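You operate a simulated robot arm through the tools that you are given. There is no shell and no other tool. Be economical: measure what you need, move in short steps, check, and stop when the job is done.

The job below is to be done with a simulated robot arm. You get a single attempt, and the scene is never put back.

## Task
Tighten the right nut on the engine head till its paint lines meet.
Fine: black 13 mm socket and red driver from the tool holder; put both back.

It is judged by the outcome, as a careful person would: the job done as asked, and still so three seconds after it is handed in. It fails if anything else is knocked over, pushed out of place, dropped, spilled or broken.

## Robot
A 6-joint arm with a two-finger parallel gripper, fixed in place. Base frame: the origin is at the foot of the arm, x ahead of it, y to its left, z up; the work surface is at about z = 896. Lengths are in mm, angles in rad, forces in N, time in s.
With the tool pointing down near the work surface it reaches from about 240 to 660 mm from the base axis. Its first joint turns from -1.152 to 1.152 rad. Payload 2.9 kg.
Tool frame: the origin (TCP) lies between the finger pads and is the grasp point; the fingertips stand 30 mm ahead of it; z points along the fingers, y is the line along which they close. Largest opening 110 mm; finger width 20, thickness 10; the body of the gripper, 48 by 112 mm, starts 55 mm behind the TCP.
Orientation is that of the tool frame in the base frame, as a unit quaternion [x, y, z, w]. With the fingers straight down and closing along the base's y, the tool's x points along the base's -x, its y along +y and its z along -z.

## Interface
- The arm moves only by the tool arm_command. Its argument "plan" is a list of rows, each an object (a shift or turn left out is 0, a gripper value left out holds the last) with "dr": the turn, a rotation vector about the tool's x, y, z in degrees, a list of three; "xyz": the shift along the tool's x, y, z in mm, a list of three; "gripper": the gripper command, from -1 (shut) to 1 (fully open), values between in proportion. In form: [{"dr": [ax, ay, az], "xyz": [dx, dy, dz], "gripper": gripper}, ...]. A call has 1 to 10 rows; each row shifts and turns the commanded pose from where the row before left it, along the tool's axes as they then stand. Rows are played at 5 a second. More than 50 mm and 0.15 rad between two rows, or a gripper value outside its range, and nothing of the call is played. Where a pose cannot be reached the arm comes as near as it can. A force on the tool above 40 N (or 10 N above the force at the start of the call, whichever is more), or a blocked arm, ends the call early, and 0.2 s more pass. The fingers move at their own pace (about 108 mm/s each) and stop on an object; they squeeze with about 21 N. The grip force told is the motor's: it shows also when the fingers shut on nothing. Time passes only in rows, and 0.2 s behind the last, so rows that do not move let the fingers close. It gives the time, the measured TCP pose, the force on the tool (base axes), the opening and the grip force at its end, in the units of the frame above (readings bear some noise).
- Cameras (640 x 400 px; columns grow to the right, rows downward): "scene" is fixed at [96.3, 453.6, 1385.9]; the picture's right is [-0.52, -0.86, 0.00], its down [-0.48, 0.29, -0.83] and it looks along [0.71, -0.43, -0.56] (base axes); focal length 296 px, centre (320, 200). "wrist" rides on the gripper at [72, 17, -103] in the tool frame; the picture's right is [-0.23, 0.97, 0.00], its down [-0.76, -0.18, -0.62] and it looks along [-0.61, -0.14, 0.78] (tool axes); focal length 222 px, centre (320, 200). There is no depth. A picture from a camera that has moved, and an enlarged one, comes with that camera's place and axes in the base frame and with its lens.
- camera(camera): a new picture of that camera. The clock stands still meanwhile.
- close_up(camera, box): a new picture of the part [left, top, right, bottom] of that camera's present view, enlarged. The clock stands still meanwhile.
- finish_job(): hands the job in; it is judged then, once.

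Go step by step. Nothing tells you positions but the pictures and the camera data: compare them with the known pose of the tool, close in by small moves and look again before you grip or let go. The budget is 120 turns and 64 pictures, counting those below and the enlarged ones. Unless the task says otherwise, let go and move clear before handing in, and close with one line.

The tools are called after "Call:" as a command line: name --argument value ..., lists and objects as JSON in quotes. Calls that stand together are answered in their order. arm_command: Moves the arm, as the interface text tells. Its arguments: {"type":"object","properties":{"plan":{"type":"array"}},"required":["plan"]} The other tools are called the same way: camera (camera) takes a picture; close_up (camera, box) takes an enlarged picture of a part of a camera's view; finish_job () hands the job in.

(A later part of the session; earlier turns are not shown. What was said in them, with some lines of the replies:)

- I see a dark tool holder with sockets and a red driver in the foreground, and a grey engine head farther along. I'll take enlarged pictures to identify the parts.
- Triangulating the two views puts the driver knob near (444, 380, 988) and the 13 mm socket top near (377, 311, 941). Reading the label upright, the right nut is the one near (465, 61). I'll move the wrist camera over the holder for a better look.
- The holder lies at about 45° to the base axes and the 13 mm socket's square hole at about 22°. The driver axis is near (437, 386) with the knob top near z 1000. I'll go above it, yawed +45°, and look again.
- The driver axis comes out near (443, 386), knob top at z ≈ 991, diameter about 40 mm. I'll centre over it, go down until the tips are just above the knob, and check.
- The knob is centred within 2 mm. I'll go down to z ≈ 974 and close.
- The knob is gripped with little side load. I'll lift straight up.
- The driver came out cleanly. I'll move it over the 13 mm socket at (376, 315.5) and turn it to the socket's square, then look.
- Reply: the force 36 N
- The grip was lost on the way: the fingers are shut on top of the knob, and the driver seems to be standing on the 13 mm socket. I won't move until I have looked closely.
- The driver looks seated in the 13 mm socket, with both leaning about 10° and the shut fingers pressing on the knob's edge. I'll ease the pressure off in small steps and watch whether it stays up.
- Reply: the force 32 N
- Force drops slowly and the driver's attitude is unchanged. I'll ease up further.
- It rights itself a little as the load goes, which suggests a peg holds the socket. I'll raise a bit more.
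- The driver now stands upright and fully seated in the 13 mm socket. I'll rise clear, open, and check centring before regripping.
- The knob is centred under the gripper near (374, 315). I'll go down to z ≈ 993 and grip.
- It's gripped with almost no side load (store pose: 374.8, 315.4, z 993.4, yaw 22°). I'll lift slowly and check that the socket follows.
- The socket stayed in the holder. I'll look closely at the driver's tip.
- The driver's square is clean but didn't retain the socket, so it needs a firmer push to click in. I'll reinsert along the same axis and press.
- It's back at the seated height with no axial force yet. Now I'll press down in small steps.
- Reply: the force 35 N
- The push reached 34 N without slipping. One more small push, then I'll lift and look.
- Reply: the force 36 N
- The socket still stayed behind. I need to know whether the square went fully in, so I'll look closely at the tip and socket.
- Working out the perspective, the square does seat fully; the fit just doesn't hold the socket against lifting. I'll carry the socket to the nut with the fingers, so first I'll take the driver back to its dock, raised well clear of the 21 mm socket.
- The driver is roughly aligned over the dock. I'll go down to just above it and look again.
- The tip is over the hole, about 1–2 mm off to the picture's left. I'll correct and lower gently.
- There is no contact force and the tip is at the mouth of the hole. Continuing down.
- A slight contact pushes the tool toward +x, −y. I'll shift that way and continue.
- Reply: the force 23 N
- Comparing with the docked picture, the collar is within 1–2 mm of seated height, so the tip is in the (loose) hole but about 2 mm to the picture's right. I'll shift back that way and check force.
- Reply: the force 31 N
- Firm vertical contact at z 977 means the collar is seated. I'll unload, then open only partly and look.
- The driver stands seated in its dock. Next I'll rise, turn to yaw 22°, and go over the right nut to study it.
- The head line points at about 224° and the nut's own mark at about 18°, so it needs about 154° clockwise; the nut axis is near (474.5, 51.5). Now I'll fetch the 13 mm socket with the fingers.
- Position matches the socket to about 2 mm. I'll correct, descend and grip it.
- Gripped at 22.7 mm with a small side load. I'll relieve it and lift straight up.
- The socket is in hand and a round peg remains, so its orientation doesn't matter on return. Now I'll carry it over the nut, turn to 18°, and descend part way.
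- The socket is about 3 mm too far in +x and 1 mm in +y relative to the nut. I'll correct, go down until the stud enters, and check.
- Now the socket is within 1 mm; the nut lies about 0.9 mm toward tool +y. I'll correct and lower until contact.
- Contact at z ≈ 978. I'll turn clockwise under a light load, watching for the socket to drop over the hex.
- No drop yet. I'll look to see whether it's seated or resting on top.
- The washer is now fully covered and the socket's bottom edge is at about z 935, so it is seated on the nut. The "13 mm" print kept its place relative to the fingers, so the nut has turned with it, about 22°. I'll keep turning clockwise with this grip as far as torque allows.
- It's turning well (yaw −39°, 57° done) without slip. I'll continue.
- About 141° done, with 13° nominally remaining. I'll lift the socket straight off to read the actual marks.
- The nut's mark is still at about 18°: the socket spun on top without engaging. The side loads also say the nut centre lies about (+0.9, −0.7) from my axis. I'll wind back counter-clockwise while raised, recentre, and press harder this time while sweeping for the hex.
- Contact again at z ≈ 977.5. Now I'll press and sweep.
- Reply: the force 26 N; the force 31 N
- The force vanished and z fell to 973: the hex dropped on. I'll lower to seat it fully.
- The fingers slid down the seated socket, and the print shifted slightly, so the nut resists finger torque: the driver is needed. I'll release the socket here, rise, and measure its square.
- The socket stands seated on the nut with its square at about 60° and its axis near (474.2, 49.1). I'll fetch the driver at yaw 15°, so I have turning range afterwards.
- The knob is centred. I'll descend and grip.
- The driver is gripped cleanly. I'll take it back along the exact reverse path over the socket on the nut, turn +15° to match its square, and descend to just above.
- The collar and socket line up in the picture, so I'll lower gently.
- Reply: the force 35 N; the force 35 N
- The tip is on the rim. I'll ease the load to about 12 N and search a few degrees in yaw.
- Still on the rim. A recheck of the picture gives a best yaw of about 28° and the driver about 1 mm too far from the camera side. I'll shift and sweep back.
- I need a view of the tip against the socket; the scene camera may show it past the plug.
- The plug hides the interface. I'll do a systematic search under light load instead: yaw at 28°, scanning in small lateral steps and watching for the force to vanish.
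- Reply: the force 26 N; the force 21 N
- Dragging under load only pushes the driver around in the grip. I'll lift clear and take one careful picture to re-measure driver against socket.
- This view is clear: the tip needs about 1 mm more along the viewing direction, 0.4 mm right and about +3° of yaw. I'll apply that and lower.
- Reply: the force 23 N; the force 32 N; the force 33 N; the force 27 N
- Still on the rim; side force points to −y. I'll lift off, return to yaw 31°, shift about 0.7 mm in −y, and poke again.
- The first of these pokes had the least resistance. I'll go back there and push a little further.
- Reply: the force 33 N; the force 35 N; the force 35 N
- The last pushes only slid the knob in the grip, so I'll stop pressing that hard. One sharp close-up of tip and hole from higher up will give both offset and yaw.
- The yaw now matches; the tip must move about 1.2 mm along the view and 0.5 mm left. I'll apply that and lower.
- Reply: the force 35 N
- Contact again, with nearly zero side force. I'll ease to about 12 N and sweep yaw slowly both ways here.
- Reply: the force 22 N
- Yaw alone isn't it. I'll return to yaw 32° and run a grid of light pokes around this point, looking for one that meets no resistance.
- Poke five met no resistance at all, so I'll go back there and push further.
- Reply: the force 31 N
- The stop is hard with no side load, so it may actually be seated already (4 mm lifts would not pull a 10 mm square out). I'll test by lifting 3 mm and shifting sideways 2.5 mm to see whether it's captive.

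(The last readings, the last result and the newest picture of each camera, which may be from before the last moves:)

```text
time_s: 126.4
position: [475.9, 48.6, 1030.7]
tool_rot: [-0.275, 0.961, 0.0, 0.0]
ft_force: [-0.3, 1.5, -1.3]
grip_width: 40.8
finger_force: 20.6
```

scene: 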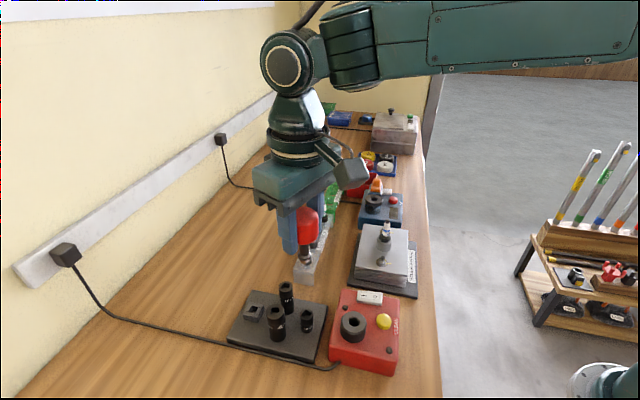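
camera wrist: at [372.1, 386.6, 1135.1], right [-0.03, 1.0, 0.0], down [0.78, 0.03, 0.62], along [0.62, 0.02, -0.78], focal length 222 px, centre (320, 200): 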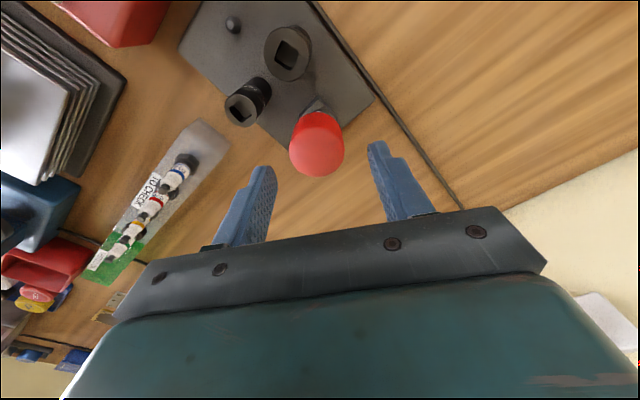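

It isn't captive, so the tip is still on the rim. I'll use a compliant search: light load, 0.3 mm steps in a spiral with a small yaw dither.

Call:
arm_command --plan '[{"xyz": [0, 0, 4.7]}, {"xyz": [-0.3, 0, 0], "dr": [0, 0, 2]}, {"xyz": [0, 0.3, 0]}, {"xyz": [0.3, 0, 0], "dr": [0, 0, -2]}, {"xyz": [0.3, 0, 0], "dr": [0, 0, -2]}, {"xyz": [0, -0.3, 0]}, {"xyz": [0, -0.3, 0], "dr": [0, 0, 2]}, {"xyz": [-0.3, 0, 0], "dr": [0, 0, 2]}, {"xyz": [-0.3, 0, 0]}, {"xyz": [0, 0, 0]}]'

Call:
arm_command --plan '[{"xyz": [-0.4, 0, 0], "dr": [0, 0, -2]}, {"xyz": [0, 0.4, 0], "dr": [0, 0, -2]}, {"xyz": [0, 0.4, 0], "dr": [0, 0, 2]}, {"xyz": [0, 0.4, 0], "dr": [0, 0, 2]}, {"xyz": [0.4, 0, 0], "dr": [0, 0, -2]}, {"xyz": [0.4, 0, 0], "dr": [0, 0, -2]}, {"xyz": [0.4, 0, 0], "dr": [0, 0, 2]}, {"xyz": [0.4, 0, 0], "dr": [0, 0, 2]}, {"xyz": [0, -0.4, 0], "dr": [0, 0, -2]}, {"xyz": [0, 0, 0]}]'

Call:
arm_command --plan '[{"xyz": [0, -0.4, 0], "dr": [0, 0, -2]}, {"xyz": [0, -0.4, 0], "dr": [0, 0, 2]}, {"xyz": [0, -0.4, 0], "dr": [0, 0, 2]}, {"xyz": [0, -0.4, 0], "dr": [0, 0, -2]}, {"xyz": [-0.4, 0, 0], "dr": [0, 0, -2]}, {"xyz": [-0.4, 0, 0], "dr": [0, 0, 2]}, {"xyz": [-0.4, 0, 0], "dr": [0, 0, 2]}, {"xyz": [-0.4, 0, 0], "dr": [0, 0, -2]}, {"xyz": [-0.4, 0, 0]}, {"xyz": [0, 0, 0]}]'

```text
time_s: 128.6
position: [475.8, 48.7, 1027.4]
tool_rot: [-0.259, 0.966, -0.001, 0.001]
ft_force: [-1.6, 3.5, 30.3]
grip_width: 41.0
finger_force: 20.4
```

```text
time_s: 130.8
position: [475.5, 49.8, 1027.3]
tool_rot: [-0.277, 0.961, 0.0, 0.002]
ft_force: [3.0, 3.6, 27.8]
grip_width: 40.9
finger_force: 21.4
```

```text
time_s: 133.0
position: [476.7, 48.6, 1024.8]
tool_rot: [-0.275, 0.961, 0.0, 0.001]
ft_force: [-10.2, 4.5, 29.1]
grip_width: 41.0
finger_force: 20.8
```

z fell to 1024.8 with a locked side force: it may be starting in. I'll relieve the side load and press a bit more.

Call:
arm_command --plan '[{"xyz": [0.5, 0.5, 0]}, {"xyz": [0, 0, 0.5]}, {"xyz": [0, 0, 0]}]'

Call:
arm_command --plan '[{"xyz": [0.2, 0.3, 1]}, {"xyz": [0, 0, 0]}]'

```text
time_s: 133.8
position: [476.0, 48.6, 1026.3]
tool_rot: [-0.275, 0.961, -0.001, 0.001]
ft_force: [-5.1, 3.3, 26.0]
grip_width: 41.0
finger_force: 20.8
```

```text
time_s: 134.4
position: [475.7, 48.1, 1025.9]
tool_rot: [-0.275, 0.961, -0.001, 0.002]
ft_force: [-5.4, 3.0, 32.2]
grip_width: 41.1
finger_force: 21.0
```

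Dragging under load can tilt the knob in the pads, so I'll lift off and re-measure with one picture, keeping the last for the final check.

Call:
arm_command --plan '[{"xyz": [0, 0, -8]}, {"xyz": [0, 0, -10]}, {"xyz": [0, 0, -6]}, {"xyz": [0, 0, 0]}]'

Call:
close_up --camera "wrist" --box '[300, 112, 340, 152]'

```text
time_s: 135.4
position: [475.7, 48.4, 1047.1]
tool_rot: [-0.276, 0.961, 0.0, 0.001]
ft_force: [0.1, 0.1, -1.3]
grip_width: 40.8
finger_force: 20.9
```

```text
10.00 times, centred on (320, 132) of wrist
camera zoom: at [405.8, 26.2, 1150.5], right [-0.32, 0.95, 0.0], down [0.74, 0.25, 0.62], along [0.59, 0.2, -0.78], focal length 2221 px, centre (320, 880)
```

zoom: 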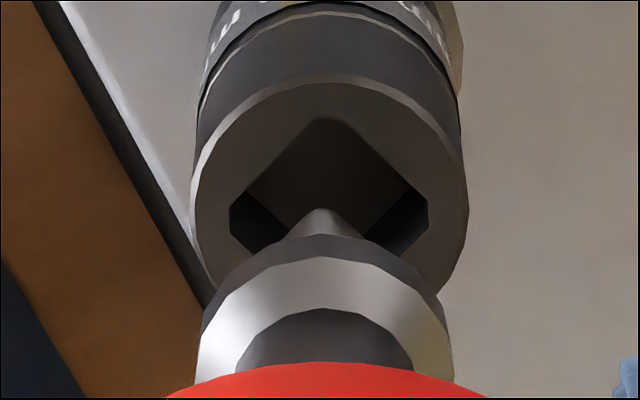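

This view shows the tip needs about 0.6 mm to the right, 0.4 mm forward and about 3° clockwise. I'll apply all three and poke lightly.

Call:
arm_command --plan '[{"dr": [0, 0, 2.8], "xyz": [-0.53, 0.49, 0]}, {"xyz": [0, 0, 12]}, {"xyz": [0, 0, 6]}, {"xyz": [0, 0, 0]}]'

Call:
arm_command --plan '[{"xyz": [0, 0, 2]}, {"xyz": [0, 0, 1.5]}, {"xyz": [0, 0, 0]}]'

Call:
arm_command --plan '[{"xyz": [0, 0, 1]}, {"xyz": [0, 0, 0]}]'

```text
time_s: 136.4
position: [476.9, 49.1, 1032.8]
tool_rot: [-0.252, 0.968, 0.0, 0.002]
ft_force: [-0.4, 0.2, 11.7]
grip_width: 40.8
finger_force: 21.0
```

```text
time_s: 137.2
position: [476.7, 50.3, 1027.0]
tool_rot: [-0.252, 0.968, 0.0, -0.001]
ft_force: [-1.2, 0.0, -2.2]
grip_width: 40.9
finger_force: 21.0
```

```text
time_s: 137.8
position: [477.8, 49.9, 1026.4]
tool_rot: [-0.252, 0.968, 0.0, 0.001]
ft_force: [-1.2, 1.7, 3.2]
grip_width: 40.9
finger_force: 21.2
```

There was rim contact at 1032.8, then the force vanished as it went lower: it's going in. I'll continue.

Call:
arm_command --plan '[{"xyz": [0, 0, 1]}, {"xyz": [0, 0, 0]}]'

Call:
arm_command --plan '[{"xyz": [0, 0, 1]}, {"xyz": [0, 0, 0]}]'

```text
time_s: 138.4
position: [476.9, 50.8, 1025.3]
tool_rot: [-0.252, 0.968, 0.0, 0.002]
ft_force: [-6.6, 1.5, 18.2]
grip_width: 41.0
finger_force: 21.3
```

```text
time_s: 139.0
position: [477.3, 50.3, 1025.4]
tool_rot: [-0.252, 0.968, 0.0, 0.003]
ft_force: [-5.7, 1.5, 34.0]
grip_width: 41.1
finger_force: 20.7
```

The stop at 1025.4 is 7 mm below the rim contact, so the square looks seated. I'll confirm by a sideways test along the closing axis.

Call:
arm_command --plan '[{"xyz": [0, 0, -3]}, {"xyz": [0, 1, 0]}, {"xyz": [0, 1, 0]}, {"xyz": [0, 0, 0]}]'

Call:
arm_command --plan '[{"xyz": [0, -2, 0]}, {"xyz": [0, 0, 0]}]'

```text
time_s: 140.0
position: [475.9, 51.4, 1026.0]
tool_rot: [-0.252, 0.968, 0.0, 0.0]
ft_force: [2.9, -3.9, 9.9]
grip_width: 41.0
finger_force: 20.9
```

```text
time_s: 140.6
position: [475.3, 51.4, 1025.5]
tool_rot: [-0.253, 0.968, 0.001, -0.002]
ft_force: [-1.2, 1.1, 3.7]
grip_width: 41.0
finger_force: 21.4
```

Side tests are ambiguous, but the depth says it's in. I'll start turning clockwise with a light down load, watching forces and height.

Call:
arm_command --plan '[{"xyz": [0, 0, 0.7]}, {"dr": [0, 0, 5]}, {"dr": [0, 0, 5]}, {"dr": [0, 0, 5]}, {"dr": [0, 0, 5]}, {"xyz": [0, 0, 0]}]'

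Call:
arm_command --plan '[{"dr": [0, 0, 6]}, {"dr": [0, 0, 6]}, {"dr": [0, 0, 6]}, {"dr": [0, 0, 6]}, {"xyz": [0, 0, 0]}]'

```text
time_s: 142.0
position: [477.1, 50.4, 1025.9]
tool_rot: [-0.079, 0.997, 0.0, 0.001]
ft_force: [-1.2, 1.8, 9.7]
grip_width: 41.1
finger_force: 20.8
```

```text
time_s: 143.2
position: [475.0, 49.2, 1025.1]
tool_rot: [0.129, 0.992, -0.001, -0.001]
ft_force: [0.7, 2.6, 6.6]
grip_width: 41.1
finger_force: 21.4
```

Call:
arm_command --plan '[{"dr": [0, 0, 7]}, {"dr": [0, 0, 7]}, {"dr": [0, 0, 7]}, {"dr": [0, 0, 7]}, {"dr": [0, 0, 7]}, {"dr": [0, 0, 7]}, {"xyz": [0, 0, 0]}]'

Call:
arm_command --plan '[{"dr": [0, 0, 7]}, {"dr": [0, 0, 7]}, {"dr": [0, 0, 7]}, {"dr": [0, 0, 7]}, {"dr": [0, 0, 7]}, {"xyz": [0, 0, 0]}]'

```text
time_s: 144.8
position: [475.5, 48.4, 1025.2]
tool_rot: [0.476, 0.879, -0.001, 0.0]
ft_force: [-5.1, -2.6, 10.8]
grip_width: 41.0
finger_force: 21.3
```

```text
time_s: 146.2
position: [475.5, 50.1, 1026.7]
tool_rot: [0.719, 0.695, 0.0, -0.001]
ft_force: [-7.4, -3.1, 2.0]
grip_width: 41.2
finger_force: 21.2
```

Yaw is now −92° (121° turned) with steady height. I'll continue to about −124°.

Call:
arm_command --plan '[{"dr": [0, 0, 6.5], "xyz": [0, 0, 0.4]}, {"dr": [0, 0, 6.5]}, {"dr": [0, 0, 6.5]}, {"dr": [0, 0, 6.5]}, {"dr": [0, 0, 6.5]}, {"xyz": [0, 0, 0]}]'

```text
time_s: 147.6
position: [475.7, 49.5, 1025.9]
tool_rot: [0.885, 0.466, 0.0, 0.0]
ft_force: [-7.3, -1.3, 8.6]
grip_width: 40.6
finger_force: 20.6
```

About 154° is turned at the tool. I'll use the last picture now to compare the socket's print with its earlier position, which tells whether the socket followed.

Call:
close_up --camera "wrist" --box '[270, 70, 370, 160]'

```text
4.44 times, centred on (320, 115) of wrist
camera zoom: at [530.5, 101.6, 1129.1], right [0.68, -0.74, 0.0], down [-0.58, -0.53, 0.62], along [-0.46, -0.42, -0.78], focal length 987 px, centre (320, 578)
```

zoom: 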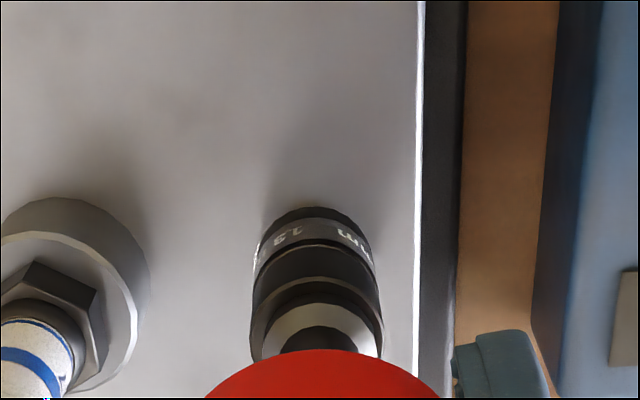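

The print moved round with the tool: the socket turned about 145° against 154° at the tool, the rest being play in the square and hex. Allowing for that, the nut needs about 12° more.

Call:
arm_command --plan '[{"dr": [0, 0, 4]}, {"dr": [0, 0, 4]}, {"dr": [0, 0, 4]}, {"xyz": [0, 0, 0]}]'

```text
time_s: 148.6
position: [476.0, 50.7, 1025.6]
tool_rot: [0.929, 0.371, 0.0, 0.0]
ft_force: [-11.0, -1.6, 13.3]
grip_width: 41.0
finger_force: 21.3
```

Yaw is −136.5°, as planned. I'll take off the side load and torque within the play, then lift the driver straight out.

Call:
arm_command --plan '[{"dr": [0, 0, -3], "xyz": [0, 0, -1]}, {"xyz": [-0.5, -0.5, 0]}, {"xyz": [0, 0, -3]}, {"xyz": [0, 0, -6]}, {"xyz": [0, 0, -15]}, {"xyz": [0, 0, -35]}, {"xyz": [0, 0, -38]}, {"xyz": [0, 0, 0]}]'

Call:
arm_command --plan '[{"dr": [0, 0, -8.5]}, {"dr": [0, 0, -8.5]}, {"dr": [0, 0, -8.5]}, {"dr": [0, 0, -8.5]}, {"dr": [0, 0, -8.5]}, {"dr": [0, 0, -8.5]}, {"dr": [0, 0, -8.5]}, {"dr": [0, 0, -8.5]}, {"dr": [0, 0, -8.5]}]'

Call:
arm_command --plan '[{"dr": [0, 0, -8.5]}, {"dr": [0, 0, -8.5]}, {"dr": [0, 0, -8.5]}, {"dr": [0, 0, -8.5]}, {"dr": [0, 0, -8.5]}, {"dr": [0, 0, -8.5]}, {"dr": [0, 0, -8.5]}, {"dr": [0, 0, -8.5]}, {"xyz": [0, 0, 0]}]'

```text
time_s: 150.4
position: [476.1, 49.2, 1122.5]
tool_rot: [0.918, 0.396, 0.0, 0.0]
ft_force: [0.2, 0.2, -1.8]
grip_width: 40.9
finger_force: 21.1
```

```text
time_s: 152.4
position: [475.3, 50.8, 1123.2]
tool_rot: [0.473, 0.881, 0.0, 0.0]
ft_force: [0.0, -0.2, -1.5]
grip_width: 41.0
finger_force: 20.7
```

```text
time_s: 154.4
position: [475.7, 49.9, 1123.6]
tool_rot: [-0.099, 0.995, 0.0, 0.0]
ft_force: [0.0, -0.2, -2.2]
grip_width: 40.9
finger_force: 20.4
```

The lift force shows only the driver's weight, so the socket stayed on the nut. Now to the dock, down to just above it.

Call:
arm_command --plan '[{"xyz": [-4.85, 41.7, 0]}, {"xyz": [-4.85, 41.7, 0]}, {"xyz": [-4.85, 41.7, 0]}, {"xyz": [-4.85, 41.7, 0]}, {"xyz": [-4.85, 41.7, 0]}, {"xyz": [-4.85, 41.7, 0]}, {"xyz": [-4.85, 41.7, 0]}, {"xyz": [-4.85, 41.7, 0]}, {"xyz": [0, 0, 0]}]'

Call:
arm_command --plan '[{"xyz": [0, 0, 40]}, {"xyz": [0, 0, 40]}, {"xyz": [0, 0, 40]}, {"xyz": [0, 0, 0]}]'

Call:
arm_command --plan '[{"xyz": [0, 0, 2]}, {"xyz": [0, 0, 0]}]'

Call:
arm_command --plan '[{"xyz": [0, 0, 2]}, {"xyz": [0, 0, 0]}]'

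```text
time_s: 156.4
position: [450.1, 383.8, 1124.1]
tool_rot: [-0.098, 0.995, 0.0, -0.001]
ft_force: [-0.5, 0.6, -1.5]
grip_width: 41.3
finger_force: 20.4
```

```text
time_s: 157.4
position: [449.6, 385.2, 1001.7]
tool_rot: [-0.098, 0.995, 0.0, 0.0]
ft_force: [0.2, 0.8, -1.1]
grip_width: 40.8
finger_force: 20.6
```

```text
time_s: 158.0
position: [448.7, 385.1, 1000.2]
tool_rot: [-0.097, 0.995, -0.001, 0.0]
ft_force: [0.0, -1.0, -1.4]
grip_width: 40.8
finger_force: 20.9
```

```text
time_s: 158.6
position: [449.5, 384.4, 1000.0]
tool_rot: [-0.098, 0.995, 0.0, 0.001]
ft_force: [-1.0, 0.5, -1.6]
grip_width: 41.1
finger_force: 21.1
```

Dead reckoning and the readings both say I'm about 3 mm off the dock axis. I'll correct by (−2.0, +2.8) and lower with force checks.

Call:
arm_command --plan '[{"xyz": [1.4, 3.1, 0]}, {"xyz": [0, 0, 4]}, {"xyz": [0, 0, 3]}, {"xyz": [0, 0, 0]}]'

Call:
arm_command --plan '[{"xyz": [0, 0, 2]}, {"xyz": [0, 0, 2]}, {"xyz": [0, 0, 0]}]'

Call:
arm_command --plan '[{"xyz": [0, 0, 2]}, {"xyz": [0, 0, 0]}]'

```text
time_s: 159.6
position: [446.0, 386.0, 992.8]
tool_rot: [-0.097, 0.995, 0.0, 0.0]
ft_force: [1.1, -0.2, -1.4]
grip_width: 41.1
finger_force: 21.2
```

```text
time_s: 160.4
position: [446.3, 386.5, 987.1]
tool_rot: [-0.098, 0.995, 0.0, 0.0]
ft_force: [0.2, 0.4, -1.5]
grip_width: 41.1
finger_force: 20.8
```

```text
time_s: 161.0
position: [446.2, 386.5, 986.6]
tool_rot: [-0.098, 0.995, 0.0, 0.001]
ft_force: [0.3, 1.4, -1.1]
grip_width: 40.8
finger_force: 21.1
```

Readings now match the dock axis, so I'll continue down.

Call:
arm_command --plan '[{"xyz": [0, 0, 2]}, {"xyz": [0, 0, 0]}]'

Call:
arm_command --plan '[{"xyz": [0, 0, 2]}, {"xyz": [0, 0, 0]}]'

Call:
arm_command --plan '[{"xyz": [0, 0, 2]}, {"xyz": [0, 0, 0]}]'

```text
time_s: 161.6
position: [445.8, 387.9, 985.5]
tool_rot: [-0.098, 0.995, 0.001, 0.001]
ft_force: [0.8, 0.3, -1.6]
grip_width: 40.9
finger_force: 20.6
```

```text
time_s: 162.2
position: [446.7, 387.5, 981.8]
tool_rot: [-0.098, 0.995, 0.0, 0.0]
ft_force: [-0.4, -0.5, -1.2]
grip_width: 41.0
finger_force: 20.6
```

```text
time_s: 162.8
position: [445.8, 387.6, 980.4]
tool_rot: [-0.098, 0.995, 0.0, 0.0]
ft_force: [0.1, 0.2, -2.2]
grip_width: 41.2
finger_force: 20.4
```

Call:
arm_command --plan '[{"xyz": [0, 0, 2]}, {"xyz": [0, 0, 0]}]'

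Call:
arm_command --plan '[{"xyz": [0, 0, 1.5]}, {"xyz": [0, 0, 0]}]'

Call:
arm_command --plan '[{"xyz": [0, 0, 1.5]}, {"xyz": [0, 0, 0]}]'

```text
time_s: 163.4
position: [447.1, 388.4, 978.2]
tool_rot: [-0.098, 0.995, 0.001, 0.001]
ft_force: [-0.4, 0.4, -1.6]
grip_width: 41.0
finger_force: 21.0
```

```text
time_s: 164.0
position: [447.0, 386.5, 977.3]
tool_rot: [-0.098, 0.995, 0.0, 0.0]
ft_force: [-0.6, 0.7, -2.1]
grip_width: 40.7
finger_force: 21.5
```

```text
time_s: 164.6
position: [446.6, 387.6, 975.5]
tool_rot: [-0.098, 0.995, 0.0, 0.0]
ft_force: [0.9, -0.2, -1.4]
grip_width: 41.2
finger_force: 20.3
```

Call:
arm_command --plan '[{"xyz": [0, 0, 1.5]}, {"xyz": [0, 0, 0]}]'

Call:
arm_command --plan '[{"xyz": [0, 0, 1.5]}, {"xyz": [0, 0, 0]}]'

Call:
arm_command --plan '[{"xyz": [0, 0, 1.5]}, {"xyz": [0, 0, 0]}]'

```text
time_s: 165.2
position: [445.9, 386.9, 974.6]
tool_rot: [-0.098, 0.995, 0.0, 0.0]
ft_force: [1.4, -2.3, 4.5]
grip_width: 40.9
finger_force: 21.2
```

```text
time_s: 165.8
position: [446.5, 385.5, 973.3]
tool_rot: [-0.097, 0.995, 0.002, 0.001]
ft_force: [2.2, -6.3, 15.7]
grip_width: 40.9
finger_force: 21.1
```

```text
time_s: 166.4
position: [447.2, 386.8, 966.4]
tool_rot: [-0.096, 0.995, -0.002, -0.002]
ft_force: [9.9, -5.1, -8.6]
grip_width: 40.8
finger_force: 21.2
```

It caught the rim at 974 and then dropped in to 966. I'll relieve the side load and press to seat.

Call:
arm_command --plan '[{"xyz": [-0.7, -0.5, 0]}, {"xyz": [0, 0, 0]}]'

Call:
arm_command --plan '[{"xyz": [0, 0, 1]}, {"xyz": [0, 0, 0]}]'

```text
time_s: 167.0
position: [447.4, 387.5, 969.7]
tool_rot: [-0.098, 0.995, -0.001, -0.001]
ft_force: [2.2, -7.5, -6.5]
grip_width: 41.1
finger_force: 21.1
```

```text
time_s: 167.6
position: [447.6, 386.6, 970.4]
tool_rot: [-0.098, 0.995, 0.0, 0.001]
ft_force: [1.0, -6.2, -0.5]
grip_width: 40.9
finger_force: 20.9
```

Call:
arm_command --plan '[{"xyz": [0, -0.5, 1]}, {"xyz": [0, 0, 1]}, {"xyz": [0, 0, 0]}]'

Call:
arm_command --plan '[{"xyz": [0, 0, 1.5]}, {"xyz": [0, 0, 0]}]'

```text
time_s: 168.4
position: [447.3, 386.7, 967.6]
tool_rot: [-0.097, 0.995, 0.0, 0.0]
ft_force: [0.7, -1.2, -1.2]
grip_width: 41.0
finger_force: 20.5
```

```text
time_s: 169.0
position: [447.8, 385.6, 967.3]
tool_rot: [-0.098, 0.995, 0.0, 0.0]
ft_force: [-1.4, 0.6, 2.5]
grip_width: 41.3
finger_force: 21.5
```

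Call:
arm_command --plan '[{"xyz": [0, 0, 1.5]}, {"xyz": [0, 0, 0]}]'

Call:
arm_command --plan '[{"xyz": [0, 0, 1]}, {"xyz": [0, 0, 0]}]'

```text
time_s: 169.6
position: [446.9, 387.2, 965.6]
tool_rot: [-0.098, 0.995, -0.001, 0.001]
ft_force: [-5.6, -2.5, 12.9]
grip_width: 40.8
finger_force: 21.0
```

```text
time_s: 170.2
position: [447.5, 386.1, 966.4]
tool_rot: [-0.098, 0.995, 0.001, 0.001]
ft_force: [-10.5, -6.8, 29.2]
grip_width: 40.9
finger_force: 21.5
```

A firm stop 8 mm below the rim: seated. I'll unload and release, then rise.

Call:
arm_command --plan '[{"xyz": [0.9, -0.3, -3]}, {"xyz": [0, 0, 0]}]'

Call:
arm_command --plan '[{"gripper": -0.1}, {"xyz": [0, 0, 0]}, {"gripper": 0.2}, {"xyz": [0, 0, 0]}, {"xyz": [0, 0, 0]}]'

Call:
arm_command --plan '[{"xyz": [0, 0, -10]}, {"xyz": [0, 0, -25]}, {"xyz": [0, 0, -35]}, {"xyz": [0, 0, -40]}, {"xyz": [0, 0, -40]}, {"xyz": [0, 0, 0]}]'

```text
time_s: 170.8
position: [448.0, 385.1, 966.3]
tool_rot: [-0.098, 0.995, 0.0, 0.001]
ft_force: [2.9, 1.9, 6.8]
grip_width: 40.9
finger_force: 20.6
```

```text
time_s: 172.0
position: [447.2, 386.1, 967.9]
tool_rot: [-0.098, 0.995, 0.0, 0.001]
ft_force: [0.7, -0.1, -0.2]
grip_width: 66.3
finger_force: 0.0
```

```text
time_s: 173.4
position: [444.9, 386.8, 1118.9]
tool_rot: [-0.099, 0.995, 0.0, 0.0]
ft_force: [0.6, -0.2, 0.2]
grip_width: 66.1
finger_force: 0.1
```

The driver is released in its dock. Now back to the nut for the socket.

Call:
arm_command --plan '[{"xyz": [4.75, -42, 0]}, {"xyz": [4.75, -42, 0]}, {"xyz": [4.75, -42, 0]}, {"xyz": [4.75, -42, 0]}, {"xyz": [4.75, -42, 0]}, {"xyz": [4.75, -42, 0]}, {"xyz": [4.75, -42, 0]}, {"xyz": [4.75, -42, 0], "gripper": -0.1}, {"xyz": [0, 0, 0]}]'

Call:
arm_command --plan '[{"xyz": [0, 0, 40]}, {"xyz": [0, 0, 40]}, {"xyz": [0, 0, 20]}, {"xyz": [0, 0, 0]}]'

Call:
arm_command --plan '[{"xyz": [0, 0, 0]}]'

```text
time_s: 175.4
position: [473.6, 49.1, 1116.7]
tool_rot: [-0.096, 0.995, 0.0, 0.0]
ft_force: [-0.3, -0.6, 0.6]
grip_width: 49.7
finger_force: 0.1
```

```text
time_s: 176.4
position: [474.3, 51.3, 1016.1]
tool_rot: [-0.097, 0.995, 0.001, 0.0]
ft_force: [-0.4, -0.8, 0.1]
grip_width: 49.4
finger_force: 0.0
```

```text
time_s: 176.8
position: [474.8, 49.6, 1017.9]
tool_rot: [-0.097, 0.995, 0.0, 0.0]
ft_force: [-0.2, -0.6, 0.5]
grip_width: 49.6
finger_force: 0.1
```

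At this yaw an open finger would come close to the plug's boss, so I'll turn to yaw −40° (clear of the plug) before descending to grip the socket.

Call:
arm_command --plan '[{"dr": [0, 0, 8.5]}, {"dr": [0, 0, 8.5]}, {"dr": [0, 0, 8.5]}, {"dr": [0, 0, 8.5]}, {"dr": [0, 0, 8.5]}, {"dr": [0, 0, 8.5]}, {"xyz": [0, 0, 0]}]'

Call:
arm_command --plan '[{"xyz": [0, 0, 20]}, {"xyz": [0, 0, 15]}, {"xyz": [0, 0, 7]}, {"xyz": [0, 0, 0]}, {"gripper": -1}, {"gripper": -1}, {"gripper": -1}, {"xyz": [0, 0, 0]}]'

```text
time_s: 178.4
position: [474.5, 49.7, 1016.9]
tool_rot: [0.341, 0.94, 0.0, 0.0]
ft_force: [-0.8, -0.2, -0.3]
grip_width: 49.4
finger_force: 0.0
```

```text
time_s: 180.2
position: [475.4, 48.3, 975.5]
tool_rot: [0.34, 0.94, 0.0, 0.0]
ft_force: [-0.3, 0.6, 0.4]
grip_width: 23.3
finger_force: 20.9
```

The socket is gripped with no side load. I'll lift straight off the nut.

Call:
arm_command --plan '[{"xyz": [0, 0, -4]}, {"xyz": [0, 0, -6]}, {"xyz": [0, 0, -15]}, {"xyz": [0, 0, -35]}, {"xyz": [0, 0, -40]}, {"xyz": [0, 0, -40]}, {"xyz": [0, 0, 0]}]'

Call:
camera --camera "wrist"

```text
time_s: 181.8
position: [474.7, 48.6, 1116.0]
tool_rot: [0.34, 0.94, 0.001, -0.001]
ft_force: [0.2, -0.2, -1.2]
grip_width: 22.7
finger_force: 21.1
```

```text
refused: no pictures are left
```

No pictures remain, so the rest is by force and readings. I'll turn to yaw 22° and carry the socket to its peg.

Call:
arm_command --plan '[{"dr": [0, 0, -7.75]}, {"dr": [0, 0, -7.75]}, {"dr": [0, 0, -7.75]}, {"dr": [0, 0, -7.75]}, {"dr": [0, 0, -7.75]}, {"dr": [0, 0, -7.75]}, {"dr": [0, 0, -7.75]}, {"dr": [0, 0, -7.75]}, {"xyz": [0, 0, 0]}]'

Call:
arm_command --plan '[{"xyz": [-1.2, 47.3, 0]}, {"xyz": [-1.2, 47.3, 0]}, {"xyz": [-1.2, 47.3, 0]}, {"xyz": [-1.2, 47.3, 0]}, {"xyz": [-1.2, 47.3, 0]}, {"xyz": [-1.3, 47.3, 0]}, {"xyz": [0, 0, 0]}]'

Call:
arm_command --plan '[{"xyz": [0, 0, 45]}, {"xyz": [0, 0, 45]}, {"xyz": [0, 0, 35]}, {"xyz": [0, 0, 0]}]'

Call:
arm_command --plan '[{"xyz": [0, 0, 0]}]'

Call:
arm_command --plan '[{"xyz": [0, 0, 0]}]'

Call:
arm_command --plan '[{"xyz": [0, 0, 0]}]'

```text
time_s: 183.8
position: [473.0, 47.4, 1114.0]
tool_rot: [-0.194, 0.981, 0.0, 0.0]
ft_force: [-0.8, -0.3, -1.4]
grip_width: 23.0
finger_force: 20.7
```

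```text
time_s: 185.4
position: [372.2, 316.2, 1113.0]
tool_rot: [-0.193, 0.981, 0.0, 0.0]
ft_force: [-0.3, 0.5, -0.9]
grip_width: 23.1
finger_force: 20.7
```

```text
time_s: 186.4
position: [372.4, 313.3, 988.1]
tool_rot: [-0.193, 0.981, 0.0, 0.0]
ft_force: [0.2, -0.1, -0.9]
grip_width: 22.9
finger_force: 20.6
```

```text
time_s: 186.8
position: [373.2, 314.1, 989.5]
tool_rot: [-0.193, 0.981, 0.0, 0.0]
ft_force: [-0.2, -0.5, -1.1]
grip_width: 23.0
finger_force: 20.8
```

```text
time_s: 187.2
position: [371.5, 314.7, 989.2]
tool_rot: [-0.192, 0.981, 0.0, 0.001]
ft_force: [0.4, 0.2, -0.6]
grip_width: 23.1
finger_force: 21.3
```

```text
time_s: 187.6
position: [372.3, 313.3, 988.9]
tool_rot: [-0.193, 0.981, -0.001, 0.0]
ft_force: [0.4, -0.4, -0.2]
grip_width: 23.0
finger_force: 21.3
```

The averaged reading is (372.3, 313.9) against the peg's (375.2, 314.9). I'll correct and lower with force checks.

Call:
arm_command --plan '[{"xyz": [-3, -0.1, 0]}, {"xyz": [0, 0, 10]}, {"xyz": [0, 0, 8]}, {"xyz": [0, 0, 5]}, {"xyz": [0, 0, 0]}]'

Call:
arm_command --plan '[{"xyz": [0, 0, 2]}, {"xyz": [0, 0, 0]}]'

Call:
arm_command --plan '[{"xyz": [0, 0, 2]}, {"xyz": [0, 0, 0]}]'

```text
time_s: 188.8
position: [376.6, 314.5, 966.7]
tool_rot: [-0.193, 0.981, -0.001, 0.0]
ft_force: [0.4, 0.3, -1.2]
grip_width: 22.9
finger_force: 21.3
```

```text
time_s: 189.4
position: [376.2, 315.0, 964.0]
tool_rot: [-0.193, 0.981, -0.001, 0.001]
ft_force: [0.0, 0.2, -1.3]
grip_width: 22.9
finger_force: 21.1
```

```text
time_s: 190.0
position: [376.1, 315.4, 962.8]
tool_rot: [-0.193, 0.981, 0.0, -0.001]
ft_force: [-0.7, 0.7, -0.6]
grip_width: 23.0
finger_force: 21.0
```

Call:
arm_command --plan '[{"xyz": [0.5, 0, 2]}, {"xyz": [0, 0, 0]}]'

Call:
arm_command --plan '[{"xyz": [0, 0, 2]}, {"xyz": [0, 0, 0]}]'

Call:
arm_command --plan '[{"xyz": [0, 0, 2]}, {"xyz": [0, 0, 0]}]'

Call:
arm_command --plan '[{"xyz": [0, 0, 1.5]}, {"xyz": [0, 0, 0]}]'

```text
time_s: 190.6
position: [375.8, 315.0, 960.2]
tool_rot: [-0.193, 0.981, 0.0, 0.0]
ft_force: [-0.1, 0.7, -1.2]
grip_width: 22.7
finger_force: 21.0
```

```text
time_s: 191.2
position: [377.0, 314.8, 957.1]
tool_rot: [-0.193, 0.981, 0.0, 0.0]
ft_force: [0.2, -0.3, -0.2]
grip_width: 23.1
finger_force: 21.0
```

```text
time_s: 191.8
position: [376.2, 315.3, 957.0]
tool_rot: [-0.192, 0.981, -0.001, 0.0]
ft_force: [-0.2, -0.2, -0.9]
grip_width: 23.1
finger_force: 21.2
```

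```text
time_s: 192.4
position: [376.4, 315.1, 954.7]
tool_rot: [-0.193, 0.981, 0.0, 0.0]
ft_force: [0.1, 0.4, -0.8]
grip_width: 22.8
finger_force: 20.7
```

Call:
arm_command --plan '[{"xyz": [0.4, 0, 1.5]}, {"xyz": [0, 0, 0]}]'

Call:
arm_command --plan '[{"xyz": [0, 0, 1.5]}, {"xyz": [0, 0, 0]}]'

Call:
arm_command --plan '[{"xyz": [0, 0, 1.5]}, {"xyz": [0, 0, 0]}]'

Call:
arm_command --plan '[{"xyz": [0, 0, 1.5]}, {"xyz": [0, 0, 0]}]'

```text
time_s: 193.0
position: [376.4, 314.7, 953.4]
tool_rot: [-0.193, 0.981, 0.0, 0.0]
ft_force: [0.1, -0.4, -1.0]
grip_width: 23.0
finger_force: 21.1
```

```text
time_s: 193.6
position: [376.2, 314.6, 952.4]
tool_rot: [-0.193, 0.981, 0.0, 0.0]
ft_force: [-0.2, -0.5, -1.0]
grip_width: 22.8
finger_force: 20.7
```

```text
time_s: 194.2
position: [375.9, 314.9, 951.0]
tool_rot: [-0.192, 0.981, 0.0, -0.001]
ft_force: [-0.5, -0.5, 0.0]
grip_width: 22.9
finger_force: 20.9
```

```text
time_s: 194.8
position: [375.3, 315.7, 949.4]
tool_rot: [-0.194, 0.981, 0.0, 0.0]
ft_force: [-0.2, -1.3, -1.0]
grip_width: 22.9
finger_force: 20.6
```

Call:
arm_command --plan '[{"xyz": [0, 0, 1.5]}, {"xyz": [0, 0, 0]}]'

Call:
arm_command --plan '[{"xyz": [0, 0, 1.5]}, {"xyz": [0, 0, 0]}]'

Call:
arm_command --plan '[{"xyz": [0, 0, 1]}, {"xyz": [0, 0, 0]}]'

```text
time_s: 195.4
position: [376.6, 315.6, 948.6]
tool_rot: [-0.193, 0.981, 0.0, -0.001]
ft_force: [0.0, 0.4, -0.1]
grip_width: 22.9
finger_force: 21.0
```

```text
time_s: 196.0
position: [376.2, 315.0, 945.8]
tool_rot: [-0.194, 0.981, 0.001, 0.0]
ft_force: [0.2, 0.2, -0.7]
grip_width: 22.8
finger_force: 20.9
```

```text
time_s: 196.6
position: [377.4, 314.5, 944.5]
tool_rot: [-0.192, 0.981, 0.001, 0.0]
ft_force: [1.2, -1.4, 1.5]
grip_width: 22.9
finger_force: 21.3
```

Near the expected seat height, with first light contact. A little more.

Call:
arm_command --plan '[{"xyz": [0, 0, 1]}, {"xyz": [0, 0, 0]}]'

Call:
arm_command --plan '[{"xyz": [0, 0, 1]}, {"xyz": [0, 0, 0]}]'

```text
time_s: 197.2
position: [376.4, 314.6, 944.2]
tool_rot: [-0.192, 0.981, 0.0, 0.0]
ft_force: [3.4, -2.7, 4.6]
grip_width: 23.1
finger_force: 20.7
```

```text
time_s: 197.8
position: [376.9, 315.2, 944.0]
tool_rot: [-0.191, 0.982, 0.0, 0.0]
ft_force: [4.9, -9.0, 11.1]
grip_width: 22.7
finger_force: 21.0
```

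Contact at 944 matches the expected seat (peg-top contact would have come about 12 mm earlier). I'll relieve the side load and press once more to confirm.

Call:
arm_command --plan '[{"xyz": [-0.2, -0.9, 0]}, {"xyz": [0, 0, 0.7]}, {"xyz": [0, 0, 0]}]'

Call:
arm_command --plan '[{"xyz": [0, 0, 0.7]}, {"xyz": [0, 0, 0]}]'

```text
time_s: 198.6
position: [376.8, 314.4, 941.8]
tool_rot: [-0.194, 0.981, 0.0, 0.001]
ft_force: [1.3, -3.5, -2.1]
grip_width: 22.9
finger_force: 20.6
```

```text
time_s: 199.2
position: [376.3, 314.1, 941.4]
tool_rot: [-0.192, 0.981, 0.0, 0.0]
ft_force: [-0.2, -1.5, 1.0]
grip_width: 23.0
finger_force: 20.9
```

The socket slipped further down to 941 freely. I'll keep going gently, not below about 938 so the fingertips stay off the plate.

Call:
arm_command --plan '[{"xyz": [0, 0, 1]}, {"xyz": [0, 0, 0]}]'

Call:
arm_command --plan '[{"xyz": [0, 0, 1]}, {"xyz": [0, 0, 0]}]'

```text
time_s: 199.8
position: [377.0, 314.7, 941.8]
tool_rot: [-0.192, 0.981, 0.0, 0.0]
ft_force: [0.2, -0.6, -0.7]
grip_width: 23.0
finger_force: 21.1
```

```text
time_s: 200.4
position: [375.5, 314.2, 939.0]
tool_rot: [-0.193, 0.981, 0.0, 0.0]
ft_force: [0.3, -1.6, -0.2]
grip_width: 22.9
finger_force: 21.4
```

Call:
arm_command --plan '[{"xyz": [0, 0, 1]}, {"xyz": [0, 0, 0]}]'

Call:
arm_command --plan '[{"xyz": [0, 0, 1]}, {"xyz": [0, 0, 0]}]'

```text
time_s: 201.0
position: [376.5, 314.1, 938.7]
tool_rot: [-0.193, 0.981, 0.0, 0.0]
ft_force: [0.4, -1.2, -0.7]
grip_width: 22.8
finger_force: 21.0
```

```text
time_s: 201.6
position: [376.3, 315.4, 939.6]
tool_rot: [-0.193, 0.981, 0.0, 0.001]
ft_force: [-3.4, -1.5, 12.1]
grip_width: 22.7
finger_force: 21.2
```

Contact at about 939. I'll ease up 1 mm, open, rise, then verify the socket's height by touching its top lightly with closed fingers.

Call:
arm_command --plan '[{"xyz": [0, 0, -1]}, {"gripper": -0.35}, {"xyz": [0, 0, 0]}, {"xyz": [0, 0, 0]}, {"xyz": [0, 0, -15]}, {"xyz": [0, 0, -25]}, {"xyz": [0, 0, -15]}, {"gripper": -1}, {"xyz": [0, 0, 0]}, {"xyz": [0, 0, 0]}]'

Call:
arm_command --plan '[{"xyz": [0, 4, 15]}, {"xyz": [0, 0, 5]}, {"xyz": [0, 0, 0]}]'

```text
time_s: 203.8
position: [377.3, 312.5, 994.5]
tool_rot: [-0.193, 0.981, -0.001, 0.0]
ft_force: [0.0, -0.3, 0.0]
grip_width: 0.0
finger_force: 21.1
```

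```text
time_s: 204.6
position: [375.2, 316.8, 973.1]
tool_rot: [-0.193, 0.981, 0.0, -0.001]
ft_force: [0.1, 0.5, -0.1]
grip_width: 0.3
finger_force: 21.0
```

Call:
arm_command --plan '[{"xyz": [0, 0, 1.5]}, {"xyz": [0, 0, 0]}]'

Call:
arm_command --plan '[{"xyz": [0, 0, 1.5]}, {"xyz": [0, 0, 0]}]'

Call:
arm_command --plan '[{"xyz": [0, 0, 1]}, {"xyz": [0, 0, 0]}]'

```text
time_s: 205.2
position: [376.3, 316.2, 971.4]
tool_rot: [-0.192, 0.981, 0.0, 0.0]
ft_force: [0.9, 0.1, 0.0]
grip_width: 0.0
finger_force: 20.8
```

```text
time_s: 205.8
position: [374.9, 316.1, 969.6]
tool_rot: [-0.193, 0.981, 0.0, 0.0]
ft_force: [0.1, 1.1, -0.2]
grip_width: 0.0
finger_force: 20.4
```

```text
time_s: 206.4
position: [375.0, 317.6, 970.0]
tool_rot: [-0.192, 0.981, 0.0, 0.0]
ft_force: [0.0, -0.4, 0.5]
grip_width: 0.0
finger_force: 21.2
```

At tip height 939 there's still no contact, so the socket's top is at its original level and it's fully down on its peg. I'll rise clear.

Call:
arm_command --plan '[{"xyz": [0, 0, -40]}, {"xyz": [0, 0, -45]}, {"xyz": [0, 0, -45]}, {"xyz": [0, 0, -40], "gripper": 0.2}, {"xyz": [0, 0, 0]}]'

Call:
finish_job

```text
time_s: 207.6
position: [375.3, 320.0, 1140.0]
tool_rot: [-0.192, 0.981, 0.001, -0.001]
ft_force: [0.3, -0.9, 0.2]
grip_width: 65.8
finger_force: 0.0
```

```text
The job is handed in.
```

I turned the right nut clockwise about 154° by estimate and put the driver and 13 mm socket back. I had no pictures left, so I never saw the paint lines meet, and I judged both tools' return from force and height readings alone.
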